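You operate a simulated robot arm through the tools that you are given. There is no shell and no other tool.

You run a simulated robot arm. Do the job below in one go: nothing can be reset, and whatever is moved stays where it is left.

JOB
Put things in order on the belt past the gate. At the end: the paint tin (marked "TEAL") from the belt past the gate stands on top of the brown seals carton; the white filter cartridge stands where the paint tin stood; the yellow standing tile stands where the beige tall prop stood; the beige tall prop from the belt past the gate stands where the white filter cartridge stood; whatever was shut is shut again. Leave all else as you found it, and nothing knocked over.

The check looks at the end state, three seconds after you hand in, the way a careful person would. Anything else that was tipped, shoved, dropped, spilled or broken makes it a failure. A push-on lid holds only when it is set on centred and level and pressed home; a screw cap is set on level and turned clockwise until tight.

ROBOT AND FRAMES
A 6-joint arm with a two-finger parallel gripper, fixed in place. Base frame: the origin is at the foot of the arm, x ahead of it, y to its left, z up; the work surface is at about z = 0. Lengths are in mm, angles in rad, forces in N, time in s.
With the tool pointing down near the work surface it reaches from about 140 to 580 mm from the base axis. Its first joint turns from -1.152 to 1.152 rad. Payload 2.1 kg.
The TCP is the grasp point between the finger pads, 30 mm short of the fingertips. In the tool frame z runs along the fingers and y along their closing line. The gripper opens to 94 mm. The fingers are 28 mm wide and 10 mm thick; the gripper's body (50 by 96 mm) begins 55 mm behind the TCP.
Orientation is that of the tool frame in the base frame, as a unit quaternion [w, x, y, z]. With the fingers straight down and closing along the base's y, the tool's x points along the base's -x, its y along +y and its z along -z.

CONTROLS
- The arm moves only by the tool step_arm. Its arguments are lists of equal length, an entry for each row: "offset": the shift along the tool's x, y, z in units of 500 mm (1.0 is 500 mm), a list of three; "delta_rot": the turn, a rotation vector about the tool's x, y, z in units of 90 degrees (1.0 is 90 degrees), a list of three; "fingers": the finger opening in mm, from 0 to 94. In form: {"offset": [[tx, ty, tz], ...], "delta_rot": [[wx, wy, wz], ...], "fingers": [fingers, ...]}. A call has 1 to 20 rows; each row is the pose to reach, as a shift and turn from the pose commanded when the call began, along the tool's axes at that moment. A call with a number of a shift or a turn outside -1 to 1 is refused whole. Each row takes 0.2 s and may step no farther than 50 mm and 0.15 rad from the row before; otherwise, or with a gripper value out of range, the whole call is refused. A pose out of reach is approached as far as the arm can. The call stops where the force on the tool passes 40 N (or 10 N more than at its start, if that is more) or the arm is blocked; 0.2 s more then pass. Each finger travels about 72 mm/s and halts on what it meets, pressing with about 36 N; the grip force reading is that of the motor and also rises with nothing between the fingers. The clock runs only during rows and for 0.2 s after the last one: add rows that repeat a pose to give the fingers time. It gives the time, the measured TCP pose, the force on the tool (base axes), the opening and the grip force at its end, in the units of the frame above (readings bear some noise), with the torque about the TCP (base axes, N m) and any sound that the robot's microphone picked up, and new pictures: "views" is both (left out), scene, wrist or none.
- Cameras (640 x 400 px; columns grow to the right, rows downward): "scene" is fixed at [47.5, -382.1, 464.6]; the picture's right is [0.76, -0.65, 0.00], its down [-0.49, -0.57, -0.66] and it looks along [0.43, 0.50, -0.75] (base axes); focal length 274 px, centre (320, 200). "wrist" rides on the gripper at [76, 14, -103] in the tool frame; the picture's right is [-0.18, 0.98, 0.00], its down [-0.75, -0.14, -0.64] and it looks along [-0.63, -0.12, 0.77] (tool axes); focal length 243 px, centre (320, 200). There is no depth. A picture from a camera that has moved, and an enlarged one, comes with that camera's place and axes in the base frame and with its lens.
- enlarge(camera, box): a new picture of the part [left, top, right, bottom] of that camera's present view, enlarged. No time passes.
- finish_job(): hands the job in; it is judged then, once.

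Places have to be worked out from the pictures, the camera data and where the tool is seen. Open the gripper and draw the arm clear of the work before you hand the job in, unless the task says otherwise.

The tools are called as a command line: name --argument value ..., lists and objects as JSON in quotes. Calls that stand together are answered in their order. step_arm: Moves the arm, as the interface text tells. Its arguments: {"type":"object","properties":{"offset":{"type":"array","items":{"type":"array","items":{"type":"number"}}},"delta_rot":{"type":"array","items":{"type":"array","items":{"type":"number"}}},"fingers":{"type":"array","items":{"type":"number"}},"views":{"type":"string","enum":["both","scene","wrist","none"]}},"required":["offset","delta_rot","fingers"]} The other tools are called the same way: enlarge (camera, box) takes an enlarged picture of a part of a camera's view; finish_job () hands the job in.

At the start:

```text
time_s: 0.0
ee_pos: [208.5, -209.9, 264.5]
tcp_rot: [0.001, 0.0, 1.0, -0.001]
contact_force: [-0.5, -0.4, -0.2]
wrist_torque: [0.02, 0.0, 0.0]
opening: 93.9
finger_force: 0.1
```

scene: 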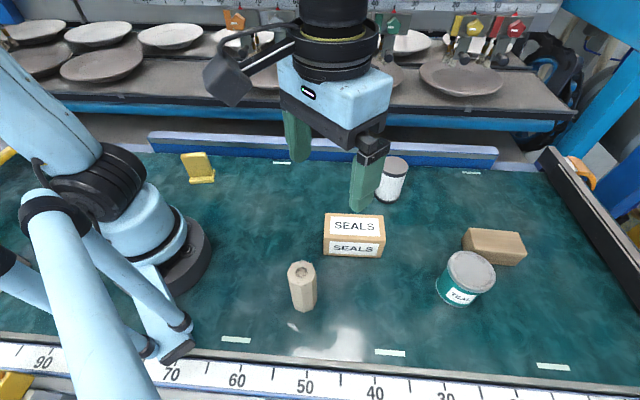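
wrist: 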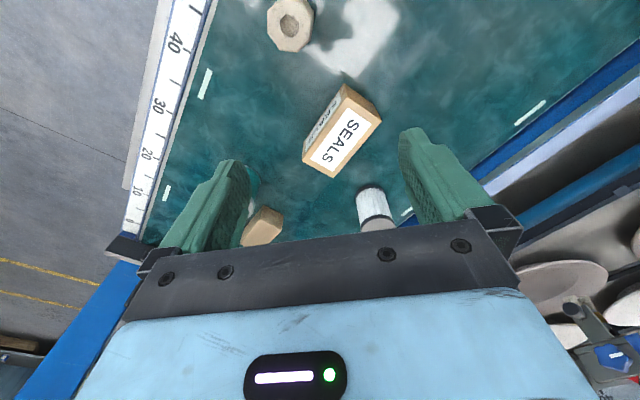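

The first pictures show the yellow tile, the filter cartridge, the seals carton, a beige hexagonal prop, the teal paint tin and a brown block. I'll enlarge the views to study the details before moving.

enlarge --camera "scene" --box '[240, 140, 560, 340]'

enlarge --camera "scene" --box '[120, 120, 440, 320]'

enlarge --camera "wrist" --box '[160, 0, 480, 200]'

```text
2.00 times, centred on (400, 240) of scene
camera zoom: at [47.5, -382.1, 464.6], right [0.76, -0.65, 0.0], down [-0.49, -0.57, -0.66], along [0.43, 0.5, -0.75], focal length 547 px, centre (160, 120)
```

zoom: 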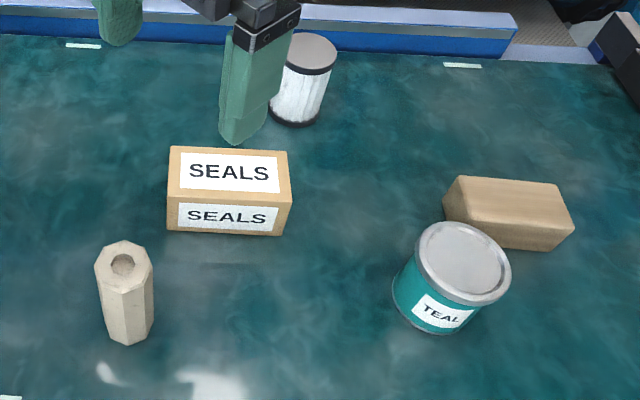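

```text
2.00 times, centred on (280, 220) of scene
camera zoom: at [47.5, -382.1, 464.6], right [0.76, -0.65, 0.0], down [-0.49, -0.57, -0.66], along [0.43, 0.5, -0.75], focal length 547 px, centre (400, 160)
```

zoom: 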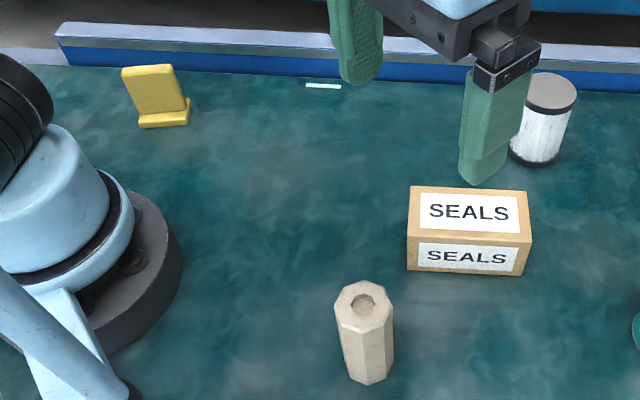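

```text
2.00 times, centred on (320, 100) of wrist
camera zoom: at [132.9, -195.9, 366.4], right [0.18, 0.98, 0.0], down [0.75, -0.14, 0.64], along [0.63, -0.12, -0.77], focal length 485 px, centre (320, 400)
```

zoom: 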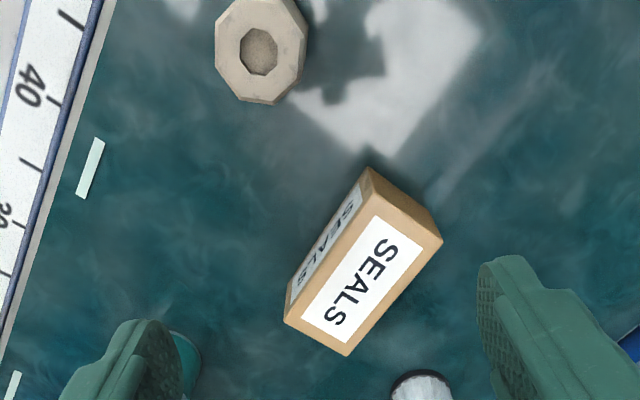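

I estimate, in base coordinates: tin near (360,-378), carton near (283,-203), cartridge near (444,-160), prop near (144,-229) and tile near (135,160). I'll move high over the tin to refine its place with the wrist camera.

step_arm --offset '[[-0.046, -0.067, 0.0], [-0.092, -0.134, 0.0], [-0.138, -0.201, 0.0], [-0.184, -0.268, 0.0], [-0.23, -0.336, 0.0], [-0.23, -0.336, 0.0]]' --delta_rot '[[0, 0, 0], [0, 0, 0], [0, 0, 0], [0, 0, 0], [0, 0, 0], [0, 0, 0]]' --fingers '[94, 94, 94, 94, 94, 94]' --views "both"

```text
time_s: 1.4
ee_pos: [324.8, -378.4, 264.2]
tcp_rot: [0.001, 0.001, 1.0, -0.001]
contact_force: [0.9, 0.7, -0.6]
wrist_torque: [0.01, -0.02, -0.02]
opening: 94.0
finger_force: 0.0
camera wrist: at [248.9, -364.7, 366.5], right [0.18, 0.98, 0.0], down [0.75, -0.14, 0.64], along [0.63, -0.12, -0.77], focal length 243 px, centre (320, 200)
```

scene: 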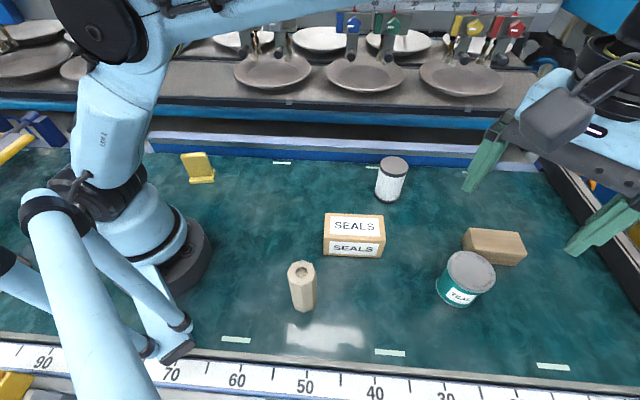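
wrist: 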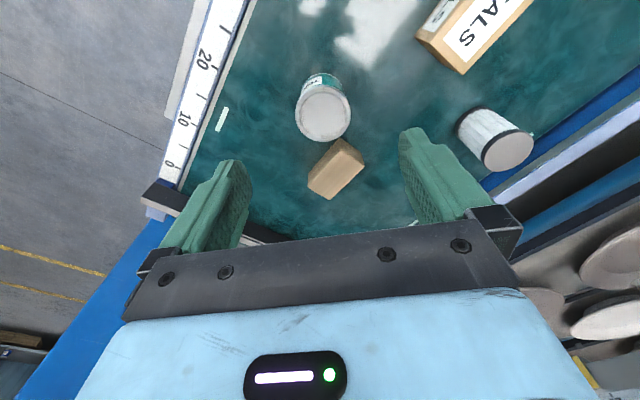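

The tin is now clear in both views, so I'll enlarge to measure the tin, the block and the cartridge.

enlarge --camera "wrist" --box '[260, 40, 420, 140]'

enlarge --camera "scene" --box '[420, 220, 540, 320]'

enlarge --camera "scene" --box '[310, 140, 430, 220]'

enlarge --camera "scene" --box '[280, 200, 400, 320]'

enlarge --camera "scene" --box '[170, 140, 250, 200]'

```text
4.00 times, centred on (340, 90) of wrist
camera zoom: at [248.9, -364.7, 366.5], right [0.18, 0.98, 0.0], down [0.75, -0.14, 0.64], along [0.63, -0.12, -0.77], focal length 970 px, centre (240, 640)
```

zoom: 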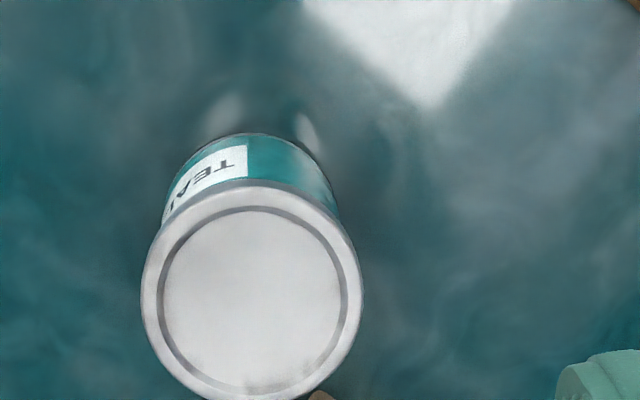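

```text
4.00 times, centred on (480, 270) of scene
camera zoom: at [47.5, -382.1, 464.6], right [0.76, -0.65, 0.0], down [-0.49, -0.57, -0.66], along [0.43, 0.5, -0.75], focal length 1095 px, centre (-320, -80)
```

zoom: 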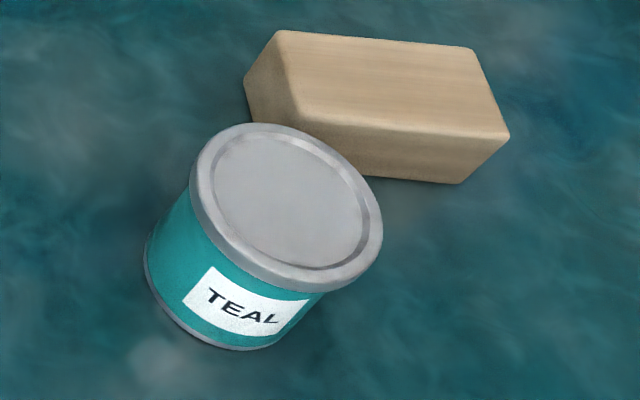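

```text
5.00 times, centred on (370, 180) of scene
camera zoom: at [47.5, -382.1, 464.6], right [0.76, -0.65, 0.0], down [-0.49, -0.57, -0.66], along [0.43, 0.5, -0.75], focal length 1368 px, centre (70, 300)
```

zoom: 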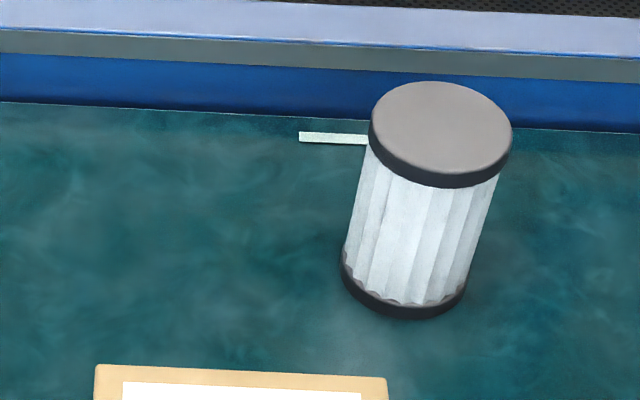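

```text
3.33 times, centred on (340, 260) of scene
camera zoom: at [47.5, -382.1, 464.6], right [0.76, -0.65, 0.0], down [-0.49, -0.57, -0.66], along [0.43, 0.5, -0.75], focal length 912 px, centre (253, 0)
```

zoom: 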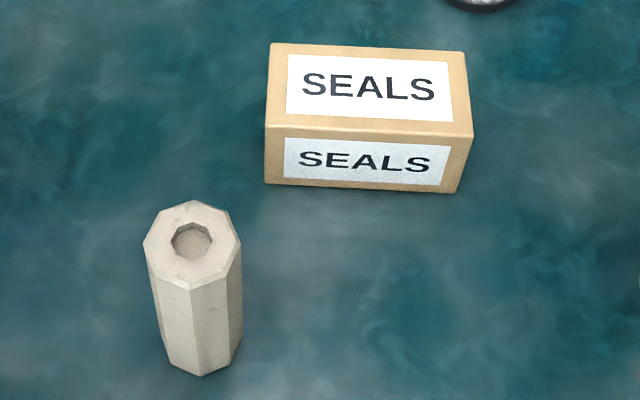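

```text
6.67 times, centred on (210, 170) of scene
camera zoom: at [47.5, -382.1, 464.6], right [0.76, -0.65, 0.0], down [-0.49, -0.57, -0.66], along [0.43, 0.5, -0.75], focal length 1824 px, centre (1053, 400)
```

zoom: 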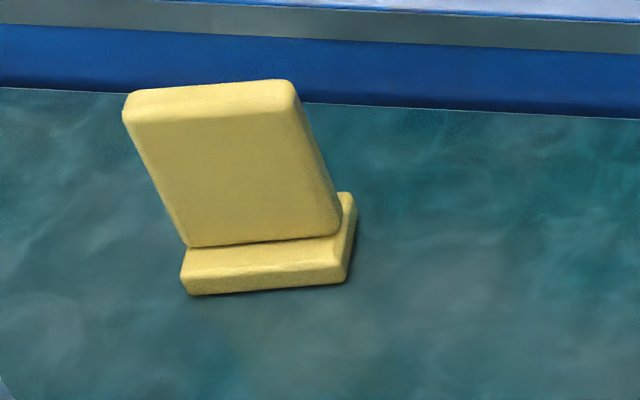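

The tin works out at about (358,-381), 65 tall and 70 across, and both cameras agree. The carton top is centred near (285,-200) at z≈60. I'll centre above the tin and come down part way to check.

step_arm --offset '[[-0.034, -0.003, 0.03], [-0.068, -0.006, 0.08], [-0.068, -0.006, 0.15], [-0.068, -0.006, 0.22], [-0.068, -0.006, 0.27], [-0.068, -0.006, 0.27]]' --delta_rot '[[0, 0, 0], [0, 0, 0], [0, 0, 0], [0, 0, 0], [0, 0, 0], [0, 0, 0]]' --fingers '[94, 94, 94, 94, 94, 94]' --views "both"

```text
time_s: 2.8
ee_pos: [358.9, -382.5, 130.6]
tcp_rot: [0.001, 0.0, 1.0, -0.001]
contact_force: [0.2, 0.0, -0.4]
wrist_torque: [0.0, 0.02, 0.01]
opening: 93.9
finger_force: 0.1
camera wrist: at [282.1, -367.8, 232.0], right [0.18, 0.98, 0.0], down [0.75, -0.14, 0.64], along [0.63, -0.12, -0.77], focal length 243 px, centre (320, 200)
```

scene: 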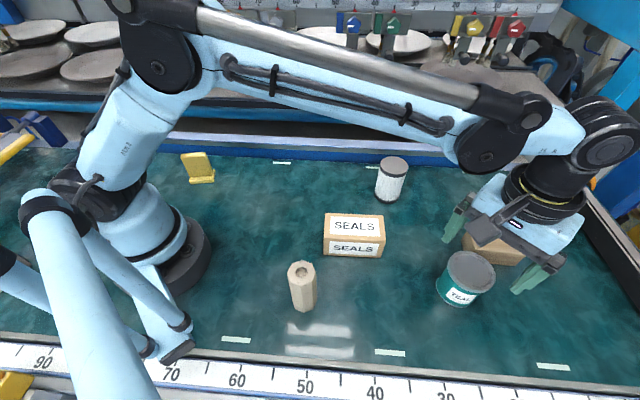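
wrist: 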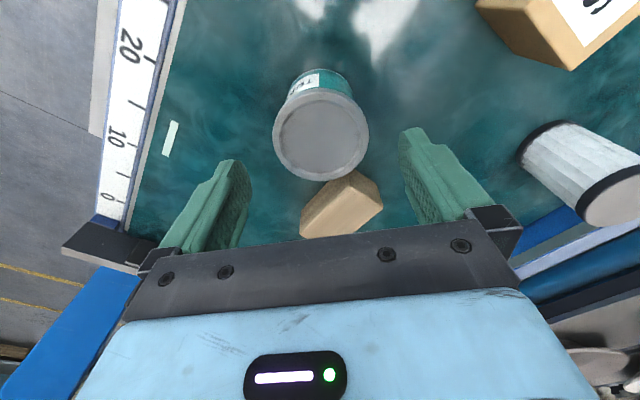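

The lid centre measures (358,-382) and the tool is within about 1 mm of it. I'll go straight down until the tips are about 8 mm above the belt, then close on the tin body.

step_arm --offset '[[0, 0, 0.06], [0, 0, 0.12], [0, 0, 0.16], [0, 0, 0.184], [0, 0, 0.184]]' --delta_rot '[[0, 0, 0], [0, 0, 0], [0, 0, 0], [0, 0, 0], [0, 0, 0]]' --fingers '[94, 94, 94, 94, 94]' --views "both"

```text
time_s: 4.0
ee_pos: [358.5, -382.5, 37.3]
tcp_rot: [0.0, 0.0, 1.0, -0.001]
contact_force: [0.1, 0.5, 0.6]
wrist_torque: [-0.01, -0.01, 0.01]
opening: 94.0
finger_force: 0.1
camera wrist: at [282.4, -367.6, 139.5], right [0.18, 0.98, 0.0], down [0.75, -0.14, 0.64], along [0.63, -0.12, -0.77], focal length 243 px, centre (320, 200)
```

scene: 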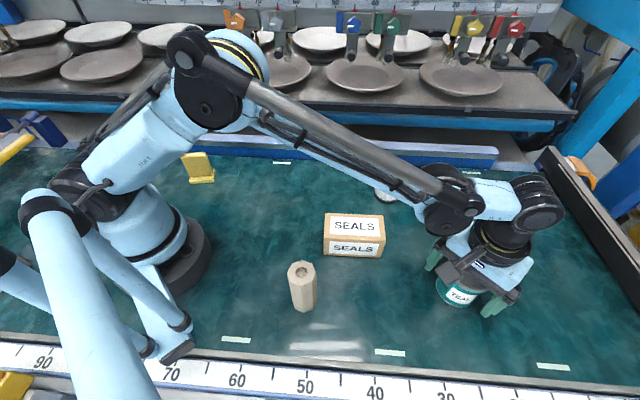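
wrist: 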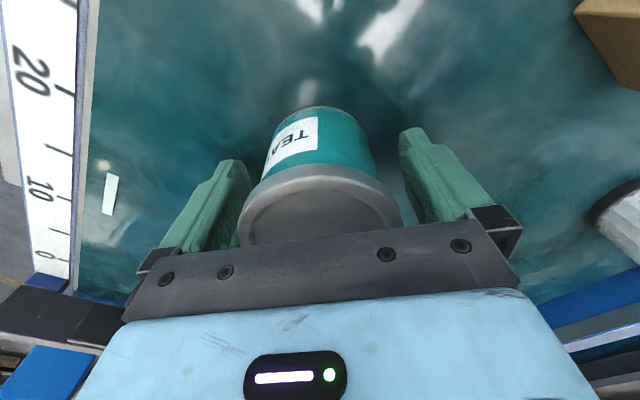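

The fingers straddle the tin evenly with no contact force. I'll close the gripper on it now.

step_arm --offset '[[0, 0, 0], [0, 0, 0], [0, 0, 0], [0, 0, 0]]' --delta_rot '[[0, 0, 0], [0, 0, 0], [0, 0, 0], [0, 0, 0]]' --fingers '[74, 60, 60, 60]' --views "both"

```text
time_s: 5.0
ee_pos: [359.8, -381.8, 38.5]
tcp_rot: [0.001, 0.0, 1.0, -0.001]
contact_force: [0.4, 0.1, 0.4]
wrist_torque: [0.0, -0.03, -0.02]
opening: 65.0
finger_force: 35.6
camera wrist: at [282.4, -367.6, 139.7], right [0.18, 0.98, 0.0], down [0.75, -0.14, 0.64], along [0.63, -0.12, -0.77], focal length 243 px, centre (320, 200)
```

scene: 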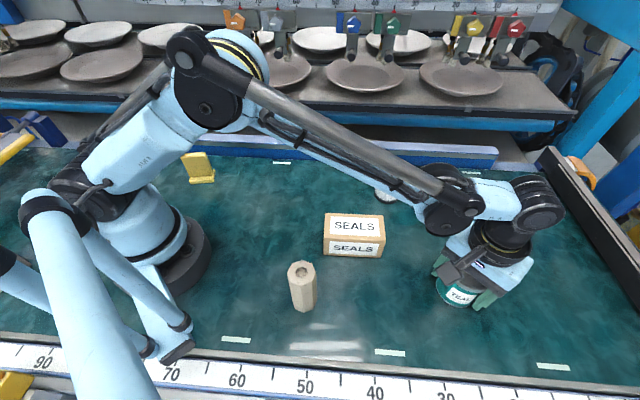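
wrist: 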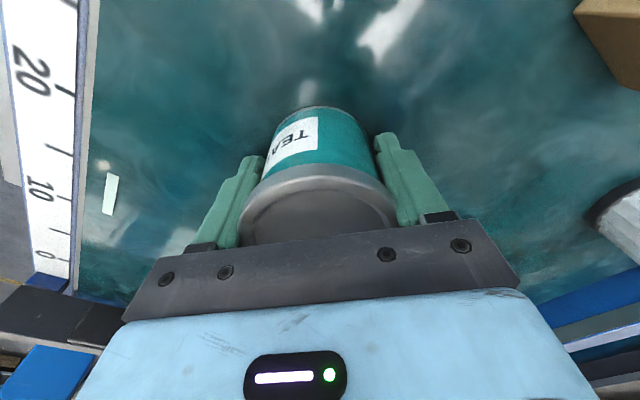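

The opening reads 65, narrower than the 69 mm lid, so the fingers hold the body below the lid. I'll lift straight up.

step_arm --offset '[[0, 0, -0.03], [0, 0, -0.09], [0, 0, -0.18], [0, 0, -0.27], [0, 0, -0.34], [0, 0, -0.34]]' --delta_rot '[[0, 0, 0], [0, 0, 0], [0, 0, 0], [0, 0, 0], [0, 0, 0], [0, 0, 0]]' --fingers '[60, 60, 60, 60, 60, 60]' --views "both"

```text
time_s: 6.4
ee_pos: [358.4, -380.3, 207.9]
tcp_rot: [0.001, 0.0, 1.0, -0.001]
contact_force: [-0.4, 1.4, -2.3]
wrist_torque: [-0.01, -0.01, -0.02]
opening: 65.0
finger_force: 35.2
camera wrist: at [282.3, -366.9, 309.7], right [0.18, 0.98, 0.0], down [0.75, -0.14, 0.64], along [0.63, -0.12, -0.77], focal length 243 px, centre (320, 200)
```

scene: 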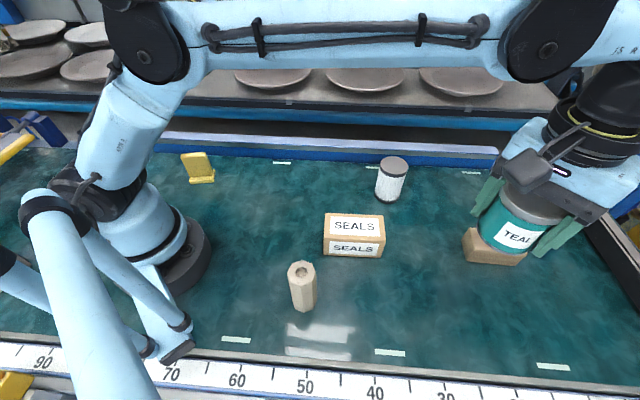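
wrist: 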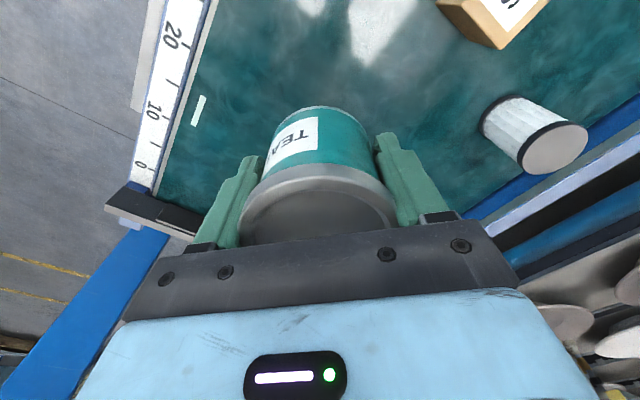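

The tin is held firmly. I'll carry it to the far side of the carton and check the carton's exact place with the wrist camera before placing.

step_arm --offset '[[0.011, 0.07, 0], [0.022, 0.15, 0], [0.034, 0.23, 0], [0.046, 0.31, 0], [0.057, 0.374, 0], [0.057, 0.374, 0]]' --delta_rot '[[0, 0, 0], [0, 0, 0], [0, 0, 0], [0, 0, 0], [0, 0, 0], [0, 0, 0]]' --fingers '[60, 60, 60, 60, 60, 60]' --views "both"

enlarge --camera "wrist" --box '[220, 0, 420, 125]'

enlarge --camera "scene" --box '[300, 190, 420, 265]'

```text
time_s: 7.8
ee_pos: [330.4, -193.6, 208.0]
tcp_rot: [0.0, 0.0, 1.0, -0.001]
contact_force: [0.2, -0.7, -2.8]
wrist_torque: [-0.03, -0.01, -0.02]
opening: 65.1
finger_force: 35.7
camera wrist: at [253.3, -180.0, 309.4], right [0.18, 0.98, 0.0], down [0.75, -0.14, 0.64], along [0.63, -0.12, -0.77], focal length 243 px, centre (320, 200)
```

scene: 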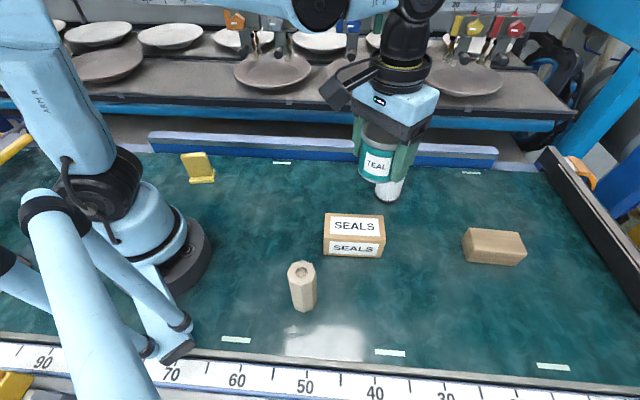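
wrist: 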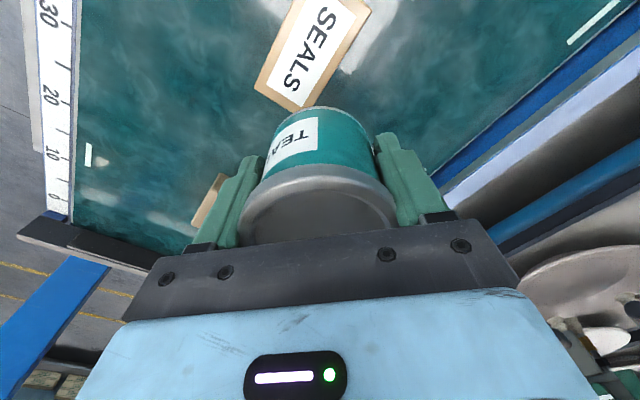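

```text
3.20 times, centred on (320, 62) of wrist
camera zoom: at [253.3, -180.0, 309.4], right [0.18, 0.98, 0.0], down [0.75, -0.14, 0.64], along [0.63, -0.12, -0.77], focal length 776 px, centre (320, 640)
```

zoom: 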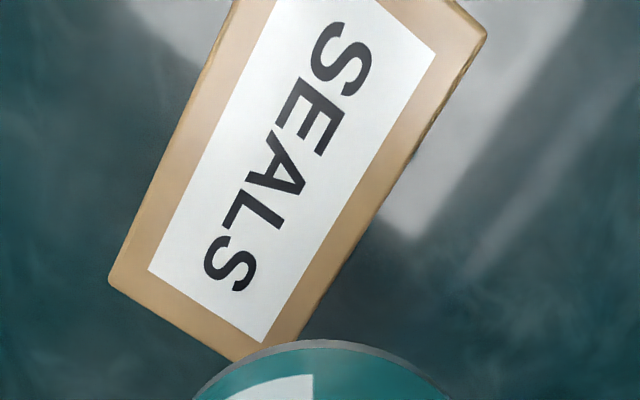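

```text
5.33 times, centred on (360, 228) of scene
camera zoom: at [47.5, -382.1, 464.6], right [0.76, -0.65, 0.0], down [-0.49, -0.57, -0.66], along [0.43, 0.5, -0.75], focal length 1460 px, centre (107, 53)
```

zoom: 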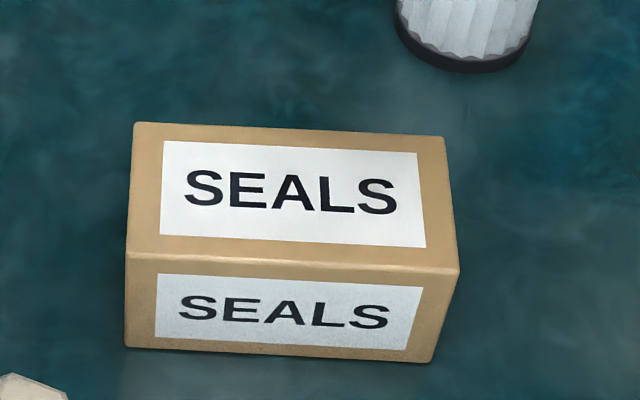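

Combining both views, the carton top is centred near (288,-199), its long axis at about -43°, with its top at z≈60. I'll shift over it and descend until the tin is just above the top.

step_arm --offset '[[0.042, -0.004, 0], [0.084, -0.008, 0], [0.084, -0.008, 0.07], [0.084, -0.008, 0.14], [0.084, -0.008, 0.19], [0.084, -0.008, 0.205], [0.084, -0.008, 0.205]]' --delta_rot '[[0, 0, 0], [0, 0, 0], [0, 0, 0], [0, 0, 0], [0, 0, 0], [0, 0, 0], [0, 0, 0]]' --fingers '[60, 60, 60, 60, 60, 60, 60]' --views "both"

enlarge --camera "scene" --box '[280, 140, 440, 265]'

```text
time_s: 9.4
ee_pos: [288.5, -199.4, 104.5]
tcp_rot: [0.001, -0.001, 1.0, -0.001]
contact_force: [-0.7, -0.1, -2.4]
wrist_torque: [0.01, 0.0, -0.02]
opening: 65.0
finger_force: 36.5
camera wrist: at [211.9, -184.6, 206.9], right [0.18, 0.98, 0.0], down [0.75, -0.14, 0.64], along [0.63, -0.12, -0.77], focal length 243 px, centre (320, 200)
```

scene: 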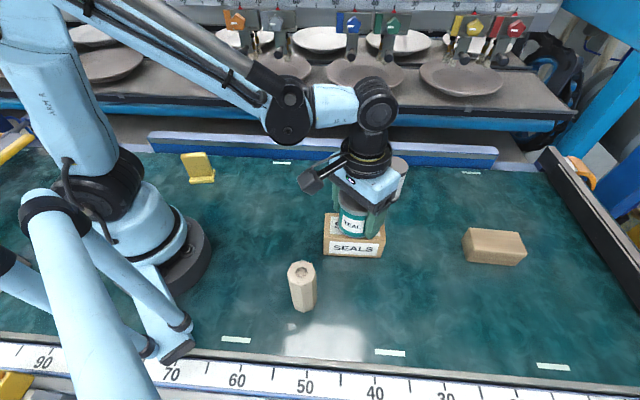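
wrist: 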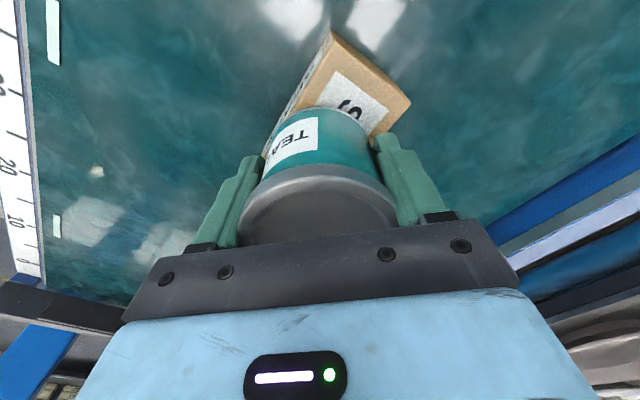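

```text
3.20 times, centred on (360, 202) of scene
camera zoom: at [47.5, -382.1, 464.6], right [0.76, -0.65, 0.0], down [-0.49, -0.57, -0.66], along [0.43, 0.5, -0.75], focal length 876 px, centre (192, 192)
```

zoom: 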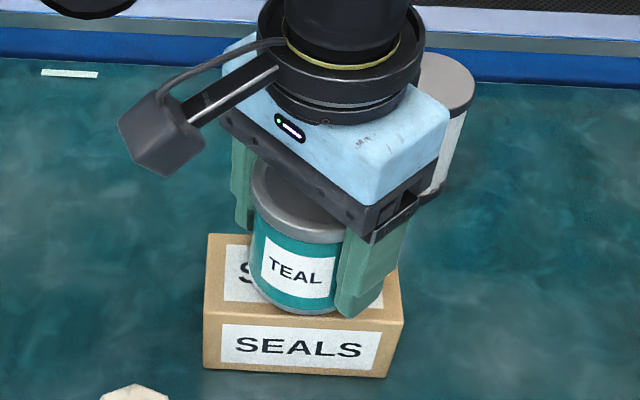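

The tin hangs about 6 mm above the carton top and centred on it. I'll lower it in small steps and watch the force.

step_arm --offset '[[0, 0, 0.004], [0, 0, 0.008], [0, 0, 0.01], [0, 0, 0.01]]' --delta_rot '[[0, 0, 0], [0, 0, 0], [0, 0, 0], [0, 0, 0]]' --fingers '[60, 60, 60, 60]' --views "none"

```text
time_s: 10.4
ee_pos: [287.3, -199.3, 99.9]
tcp_rot: [0.001, 0.0, 1.0, -0.001]
contact_force: [0.7, -0.4, -2.8]
wrist_torque: [0.01, 0.0, -0.02]
opening: 65.0
finger_force: 35.8
```

No contact yet at z≈100, so I'll keep lowering 1 mm at a time.

step_arm --offset '[[0, 0, 0.002], [0, 0, 0.004], [0, 0, 0.004]]' --delta_rot '[[0, 0, 0], [0, 0, 0], [0, 0, 0]]' --fingers '[60, 60, 60]' --views "none"

```text
time_s: 11.2
ee_pos: [287.8, -198.6, 98.4]
tcp_rot: [0.001, 0.0, 1.0, -0.001]
contact_force: [-0.3, 1.1, -2.3]
wrist_torque: [0.02, -0.03, 0.01]
opening: 65.2
finger_force: 35.8
```

step_arm --offset '[[0, 0, 0.002], [0, 0, 0.003], [0, 0, 0.003]]' --delta_rot '[[0, 0, 0], [0, 0, 0], [0, 0, 0]]' --fingers '[60, 60, 60]' --views "scene"

enlarge --camera "scene" --box '[310, 180, 410, 265]'

```text
time_s: 12.0
ee_pos: [288.3, -198.4, 96.3]
tcp_rot: [0.002, 0.0, 1.0, 0.0]
contact_force: [-0.5, 1.1, 33.1]
wrist_torque: [0.37, -0.16, 0.02]
opening: 65.1
finger_force: 36.2
```

scene: 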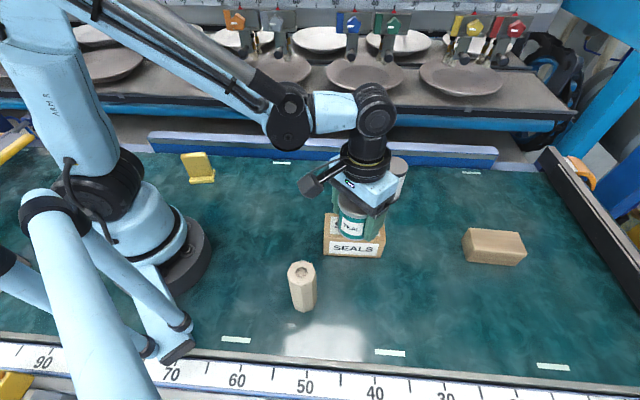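

```text
4.71 times, centred on (360, 222) of scene
camera zoom: at [47.4, -382.0, 464.7], right [0.76, -0.65, 0.0], down [-0.49, -0.57, -0.66], along [0.43, 0.5, -0.75], focal length 1288 px, centre (132, 94)
```

zoom: 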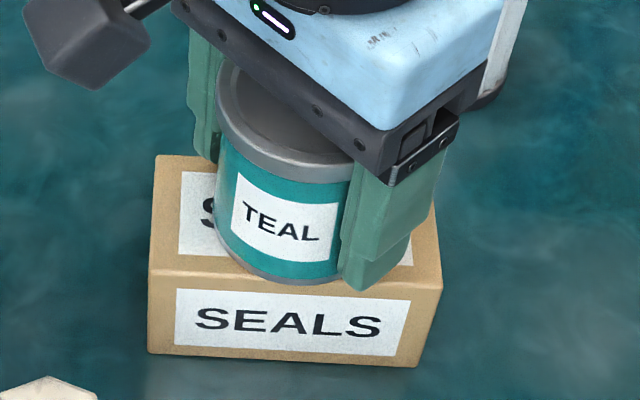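

The tin is seated, with about 33 N of contact and its bottom on the carton top. I'll back off 1 mm to relax the press, then release.

step_arm --offset '[[0, 0, -0.002], [0, 0, -0.002], [0, 0, -0.002], [0, 0, -0.002], [0, 0, -0.002]]' --delta_rot '[[0, 0, 0], [0, 0, 0], [0, 0, 0], [0, 0, 0], [0, 0, 0]]' --fingers '[60, 60, 70, 80, 94]' --views "both"

```text
time_s: 13.2
ee_pos: [288.1, -198.3, 97.6]
tcp_rot: [0.001, -0.001, 1.0, 0.0]
contact_force: [0.3, -0.7, -0.3]
wrist_torque: [-0.02, 0.03, 0.0]
opening: 93.9
finger_force: 0.0
camera wrist: at [211.4, -184.1, 199.7], right [0.18, 0.98, 0.0], down [0.75, -0.14, 0.64], along [0.63, -0.12, -0.77], focal length 243 px, centre (320, 200)
```

scene: 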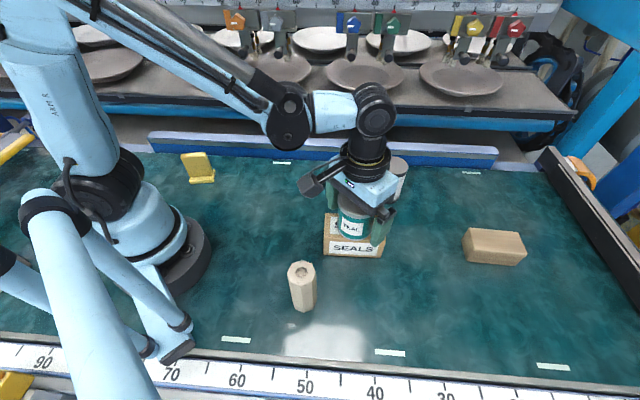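
wrist: 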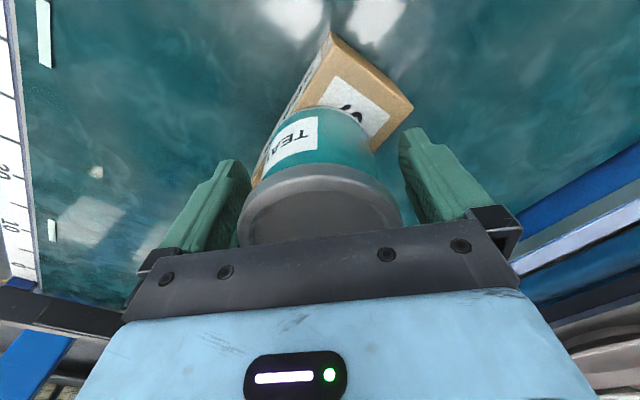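

The tin stands on the carton and is released. I'll raise the gripper straight up, clear of it.

step_arm --offset '[[0, 0, -0.02], [0, 0, -0.08], [0, 0, -0.17], [0, 0, -0.26], [0, 0, -0.3], [0, 0, -0.3]]' --delta_rot '[[0, 0, 0], [0, 0, 0], [0, 0, 0], [0, 0, 0], [0, 0, 0], [0, 0, 0]]' --fingers '[94, 94, 94, 94, 94, 94]' --views "both"

enlarge --camera "scene" --box '[310, 160, 410, 265]'

enlarge --camera "wrist" --box '[220, 0, 540, 200]'

```text
time_s: 14.6
ee_pos: [289.1, -197.3, 246.8]
tcp_rot: [0.001, 0.001, 1.0, -0.001]
contact_force: [-0.6, -0.1, 1.1]
wrist_torque: [-0.02, 0.01, -0.03]
opening: 93.7
finger_force: 0.1
camera wrist: at [211.6, -183.7, 350.2], right [0.18, 0.98, 0.0], down [0.75, -0.14, 0.64], along [0.63, -0.12, -0.77], focal length 243 px, centre (320, 200)
```

scene: 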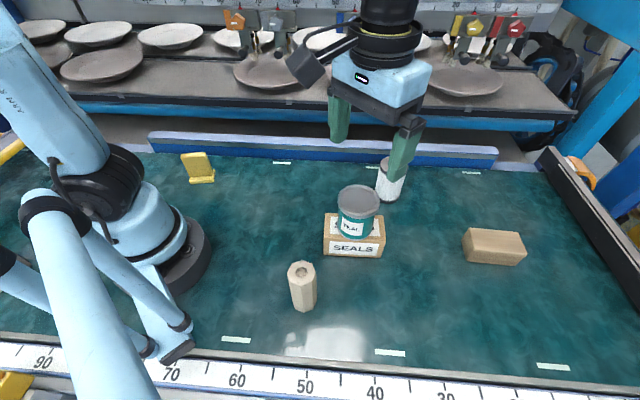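
wrist: 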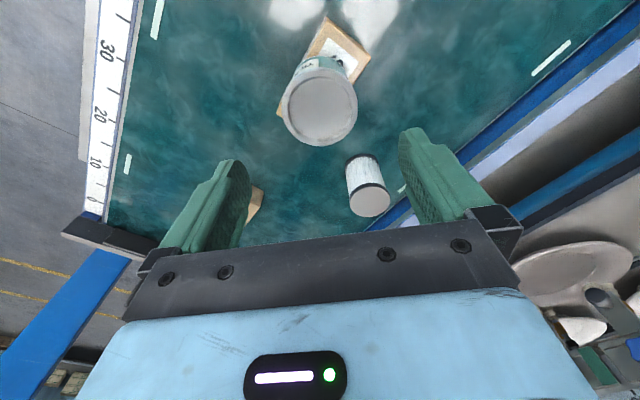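

```text
3.81 times, centred on (360, 212) of scene
camera zoom: at [47.5, -382.1, 464.6], right [0.76, -0.65, 0.0], down [-0.49, -0.57, -0.66], along [0.43, 0.5, -0.75], focal length 1042 px, centre (168, 152)
```

zoom: 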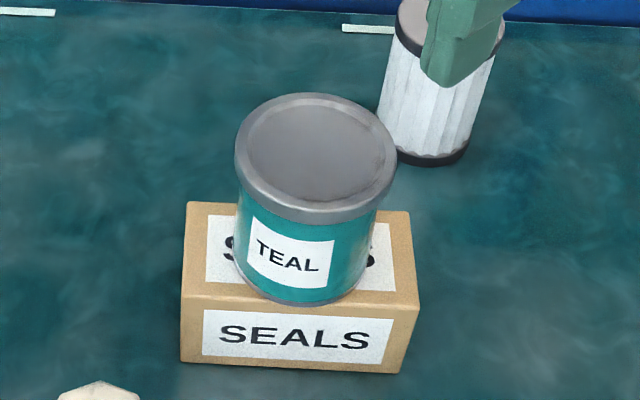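

```text
2.00 times, centred on (380, 100) of wrist
camera zoom: at [211.6, -183.7, 350.2], right [0.18, 0.98, 0.0], down [0.75, -0.14, 0.64], along [0.63, -0.12, -0.77], focal length 485 px, centre (200, 400)
```

zoom: 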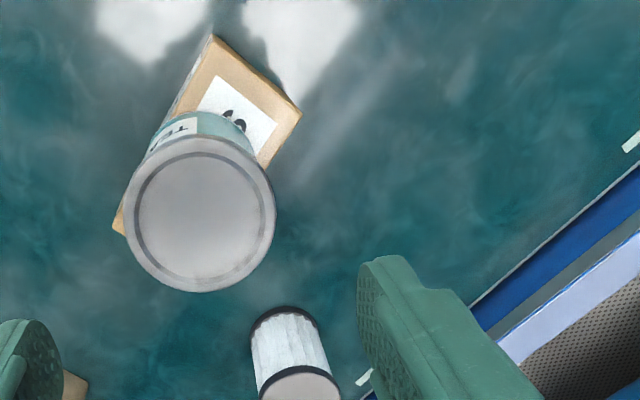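

The tin stands upright and centred on the carton. Next is the cartridge, measured near (440,-157); I'll move above it.

step_arm --offset '[[-0.07, 0.02, 0], [-0.14, 0.04, 0], [-0.21, 0.06, 0], [-0.274, 0.082, 0], [-0.274, 0.082, 0.04], [-0.274, 0.082, 0.06], [-0.274, 0.082, 0.06]]' --delta_rot '[[0, 0, 0], [0, 0, 0], [0, 0, 0], [0, 0, 0], [0, 0, 0], [0, 0, 0], [0, 0, 0]]' --fingers '[94, 94, 94, 94, 94, 94, 94]' --views "both"

enlarge --camera "wrist" --box '[240, 40, 400, 140]'

```text
time_s: 16.2
ee_pos: [425.6, -157.7, 218.0]
tcp_rot: [0.001, 0.0, 1.0, -0.001]
contact_force: [0.8, 0.5, 0.1]
wrist_torque: [0.03, -0.02, -0.01]
opening: 93.8
finger_force: 0.1
camera wrist: at [348.9, -143.2, 319.9], right [0.18, 0.98, 0.0], down [0.75, -0.14, 0.64], along [0.63, -0.12, -0.77], focal length 243 px, centre (320, 200)
```

scene: 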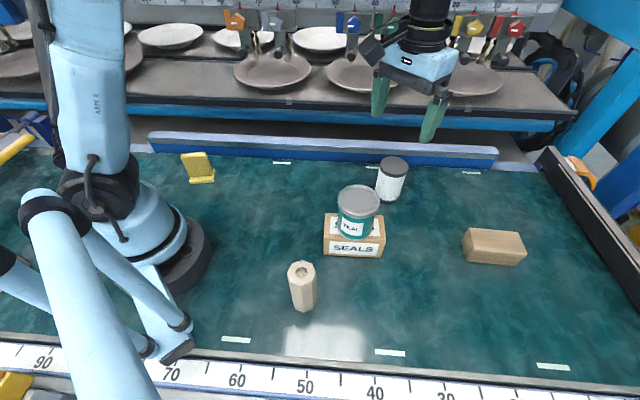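
wrist: 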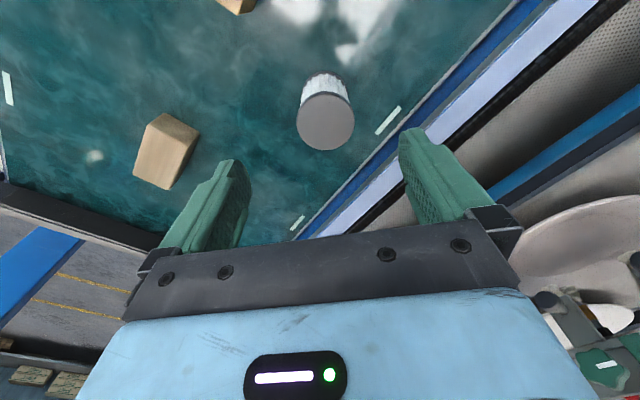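

```text
4.00 times, centred on (320, 90) of wrist
camera zoom: at [348.9, -143.2, 319.9], right [0.18, 0.98, 0.0], down [0.75, -0.14, 0.64], along [0.63, -0.12, -0.77], focal length 970 px, centre (320, 640)
```

zoom: 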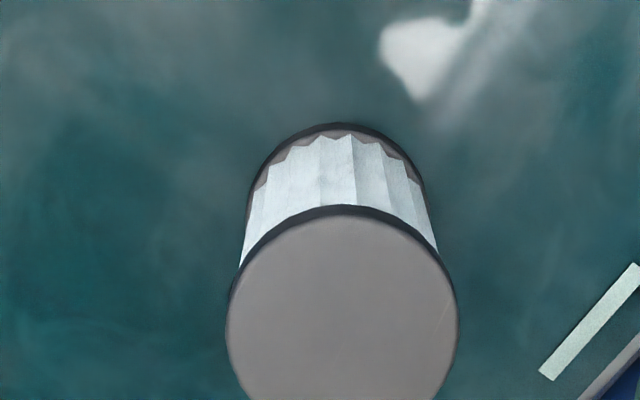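

The cap centre measures about (441,-157). I'll centre over it and drop to z≈135 to verify.

step_arm --offset '[[-0.032, 0.002, 0.04], [-0.032, 0.002, 0.1], [-0.032, 0.002, 0.165], [-0.032, 0.002, 0.165]]' --delta_rot '[[0, 0, 0], [0, 0, 0], [0, 0, 0], [0, 0, 0]]' --fingers '[94, 94, 94, 94]' --views "both"

enlarge --camera "scene" --box '[340, 130, 460, 205]'

```text
time_s: 17.2
ee_pos: [441.3, -156.6, 134.8]
tcp_rot: [0.0, 0.0, 1.0, -0.001]
contact_force: [0.4, -0.7, 0.3]
wrist_torque: [0.01, 0.0, 0.01]
opening: 94.2
finger_force: 0.1
camera wrist: at [364.1, -142.0, 236.7], right [0.18, 0.98, 0.0], down [0.75, -0.14, 0.64], along [0.63, -0.12, -0.77], focal length 243 px, centre (320, 200)
```

scene: 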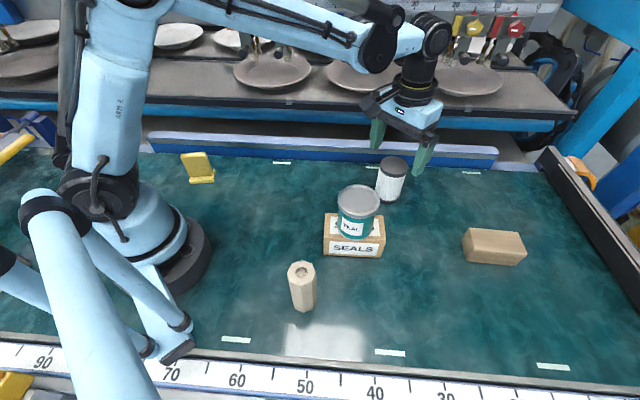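
wrist: 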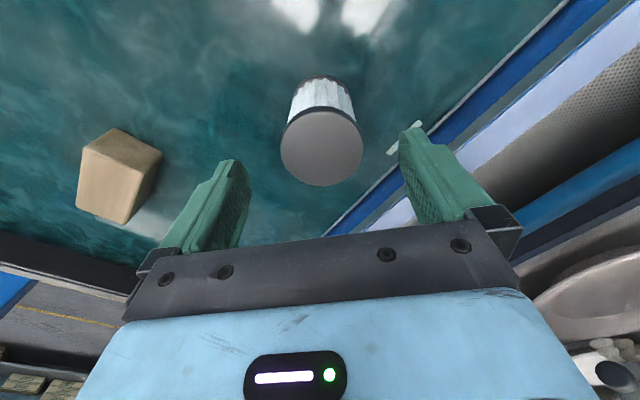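

```text
5.33 times, centred on (400, 168) of scene
camera zoom: at [47.5, -382.1, 464.6], right [0.76, -0.65, 0.0], down [-0.49, -0.57, -0.66], along [0.43, 0.5, -0.75], focal length 1460 px, centre (-107, 373)
```

zoom: 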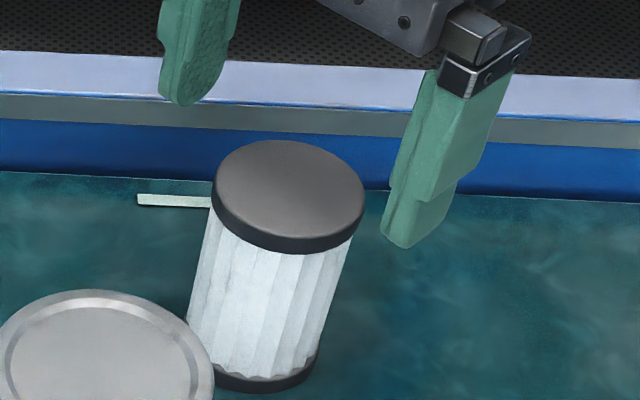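

The cap centre is at (440.6,-155.3), within about 1 mm of the tool. I'll descend around it and close.

step_arm --offset '[[0, 0.001, 0.06], [0, 0.002, 0.12], [0, 0.002, 0.16], [0, 0.002, 0.178], [0, 0.002, 0.178]]' --delta_rot '[[0, 0, 0], [0, 0, 0], [0, 0, 0], [0, 0, 0], [0, 0, 0]]' --fingers '[94, 94, 94, 94, 94]' --views "both"

```text
time_s: 18.4
ee_pos: [440.9, -154.0, 45.1]
tcp_rot: [0.002, 0.001, 1.0, -0.001]
contact_force: [-0.5, -0.2, 0.1]
wrist_torque: [0.03, 0.01, 0.01]
opening: 94.1
finger_force: 0.0
camera wrist: at [364.5, -140.7, 147.9], right [0.18, 0.98, 0.0], down [0.75, -0.14, 0.64], along [0.63, -0.12, -0.77], focal length 243 px, centre (320, 200)
```

scene: 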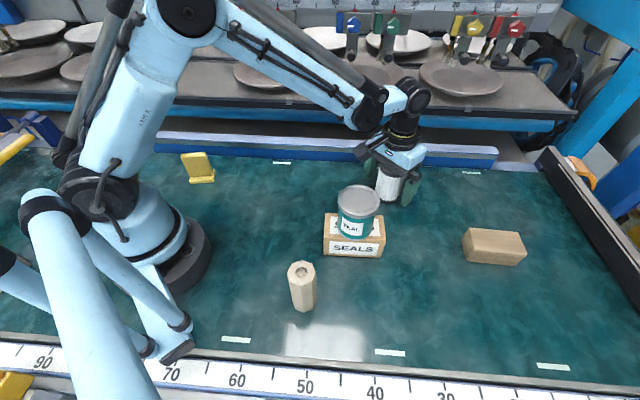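
wrist: 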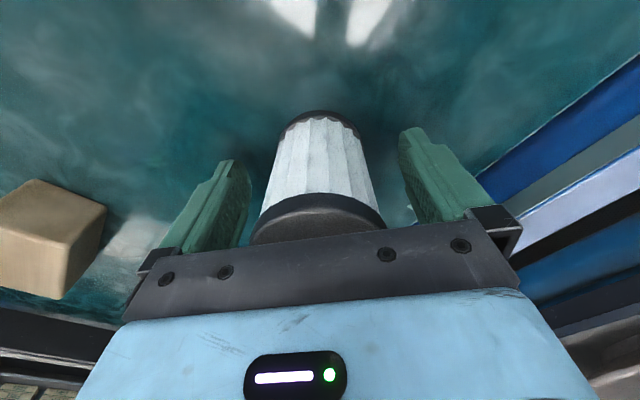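

The fingers straddle the cartridge with no contact. I'll close on it.

step_arm --offset '[[0, 0, 0], [0, 0, 0], [0, 0, 0], [0, 0, 0], [0, 0, 0]]' --delta_rot '[[0, 0, 0], [0, 0, 0], [0, 0, 0], [0, 0, 0], [0, 0, 0]]' --fingers '[76, 60, 45, 45, 45]' --views "both"

```text
time_s: 19.6
ee_pos: [440.6, -155.3, 46.0]
tcp_rot: [0.001, 0.0, 1.0, -0.001]
contact_force: [-0.4, -1.4, 0.5]
wrist_torque: [-0.01, -0.01, 0.0]
opening: 59.2
finger_force: 35.8
camera wrist: at [364.5, -140.7, 148.2], right [0.18, 0.98, 0.0], down [0.75, -0.14, 0.64], along [0.63, -0.12, -0.77], focal length 243 px, centre (320, 200)
```

scene: 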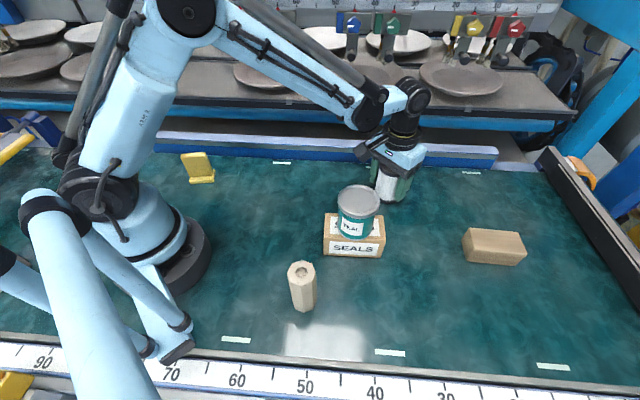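
wrist: 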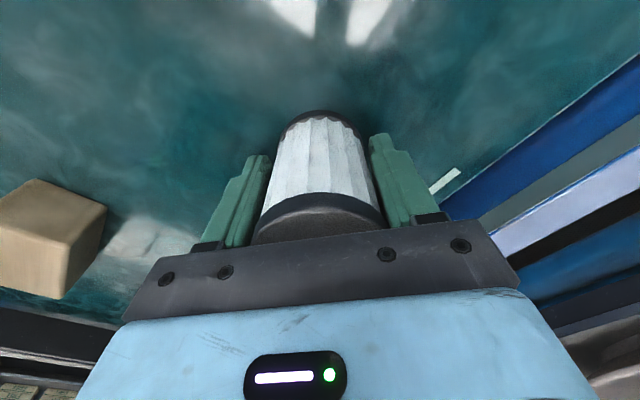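

The cartridge is gripped at 59 mm wide, centred near (441,-155). I'll lift it and carry it high to the tin's former spot at (358,-382).

step_arm --offset '[[0, 0, -0.03], [0, 0, -0.1], [0, 0, -0.19], [0, 0, -0.28], [0, 0, -0.34], [0.02, -0.06, -0.34], [0.05, -0.15, -0.34], [0.08, -0.24, -0.34], [0.11, -0.33, -0.34], [0.14, -0.4, -0.34], [0.168, -0.452, -0.34], [0.168, -0.452, -0.34]]' --delta_rot '[[0, 0, 0], [0, 0, 0], [0, 0, 0], [0, 0, 0], [0, 0, 0], [0, 0, 0], [0, 0, 0], [0, 0, 0], [0, 0, 0], [0, 0, 0], [0, 0, 0], [0, 0, 0]]' --fingers '[45, 45, 45, 45, 45, 45, 45, 45, 45, 45, 45, 45]' --views "both"

```text
time_s: 22.2
ee_pos: [358.1, -381.2, 215.3]
tcp_rot: [0.001, 0.0, 1.0, -0.001]
contact_force: [0.4, 0.6, -0.6]
wrist_torque: [-0.05, 0.02, 0.03]
opening: 59.0
finger_force: 35.9
camera wrist: at [280.6, -367.6, 318.0], right [0.18, 0.98, 0.0], down [0.75, -0.14, 0.64], along [0.63, -0.12, -0.77], focal length 243 px, centre (320, 200)
```

scene: 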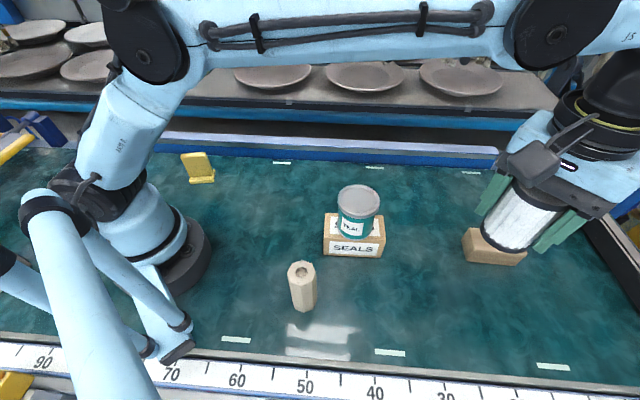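
wrist: 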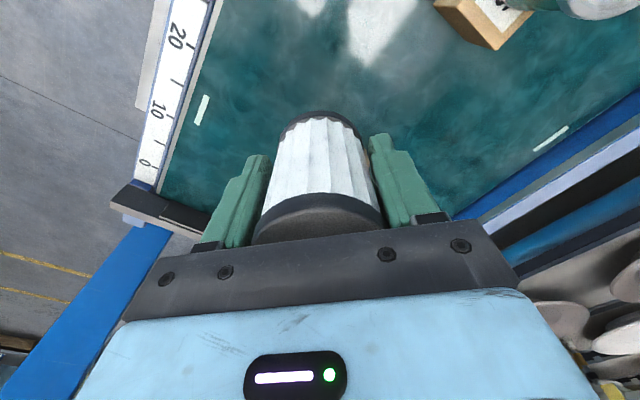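

The cartridge is above the tin's former spot and the belt there is free. I'll lower it to just above the belt.

step_arm --offset '[[0, 0, 0.08], [0, 0, 0.17], [0, 0, 0.25], [0, 0, 0.31], [0, 0, 0.333], [0, 0, 0.333]]' --delta_rot '[[0, 0, 0], [0, 0, 0], [0, 0, 0], [0, 0, 0], [0, 0, 0], [0, 0, 0]]' --fingers '[45, 45, 45, 45, 45, 45]' --views "both"

enlarge --camera "scene" --box '[400, 220, 560, 320]'

```text
time_s: 23.6
ee_pos: [356.9, -381.6, 48.6]
tcp_rot: [0.0, 0.0, 1.0, 0.0]
contact_force: [0.3, 0.5, -1.2]
wrist_torque: [0.01, -0.01, -0.02]
opening: 59.0
finger_force: 36.3
camera wrist: at [281.0, -367.8, 151.2], right [0.18, 0.98, 0.0], down [0.75, -0.14, 0.64], along [0.63, -0.12, -0.77], focal length 243 px, centre (320, 200)
```

scene: 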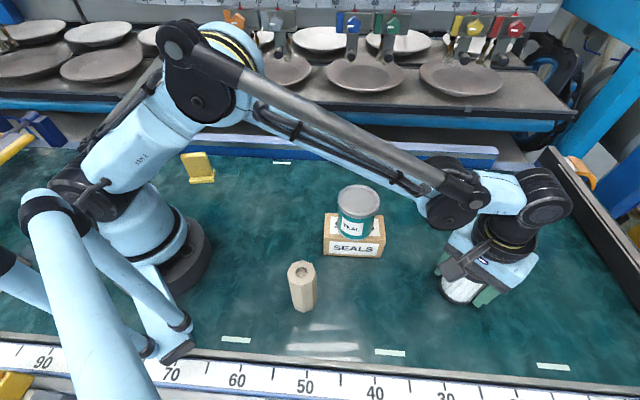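
wrist: 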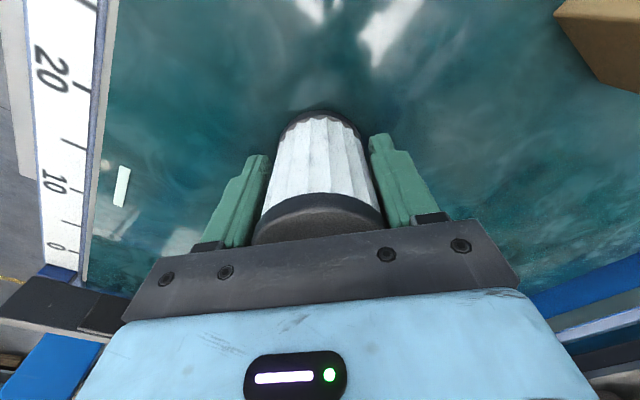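

```text
4.00 times, centred on (480, 270) of scene
camera zoom: at [47.5, -382.1, 464.6], right [0.76, -0.65, 0.0], down [-0.49, -0.57, -0.66], along [0.43, 0.5, -0.75], focal length 1095 px, centre (-320, -80)
```

zoom: 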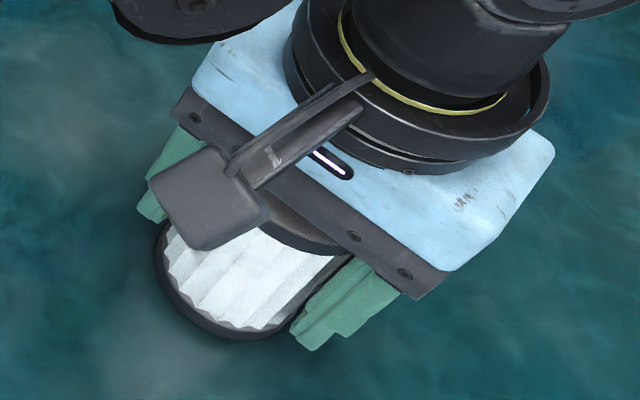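

The base sits where the tin's base was, to within about 2 mm. I'll lower the last 3 mm gently.

step_arm --offset '[[0, 0, 0.003], [0, 0, 0.005], [0, 0, 0.006], [0, 0, 0.006]]' --delta_rot '[[0, 0, 0], [0, 0, 0], [0, 0, 0], [0, 0, 0]]' --fingers '[45, 45, 45, 45]' --views "none"

```text
time_s: 24.6
ee_pos: [357.5, -381.8, 45.7]
tcp_rot: [0.001, 0.0, 1.0, 0.0]
contact_force: [-0.4, 0.1, -1.6]
wrist_torque: [0.04, 0.0, 0.0]
opening: 59.0
finger_force: 36.0
```

step_arm --offset '[[0, 0, 0.001], [0, 0, 0.001], [0, 0, 0.001]]' --delta_rot '[[0, 0, 0], [0, 0, 0], [0, 0, 0]]' --fingers '[45, 45, 45]' --views "none"

```text
time_s: 25.4
ee_pos: [357.8, -381.7, 46.1]
tcp_rot: [0.001, 0.001, 1.0, -0.001]
contact_force: [1.9, -0.1, 2.3]
wrist_torque: [0.11, -0.08, 0.01]
opening: 58.9
finger_force: 36.8
```

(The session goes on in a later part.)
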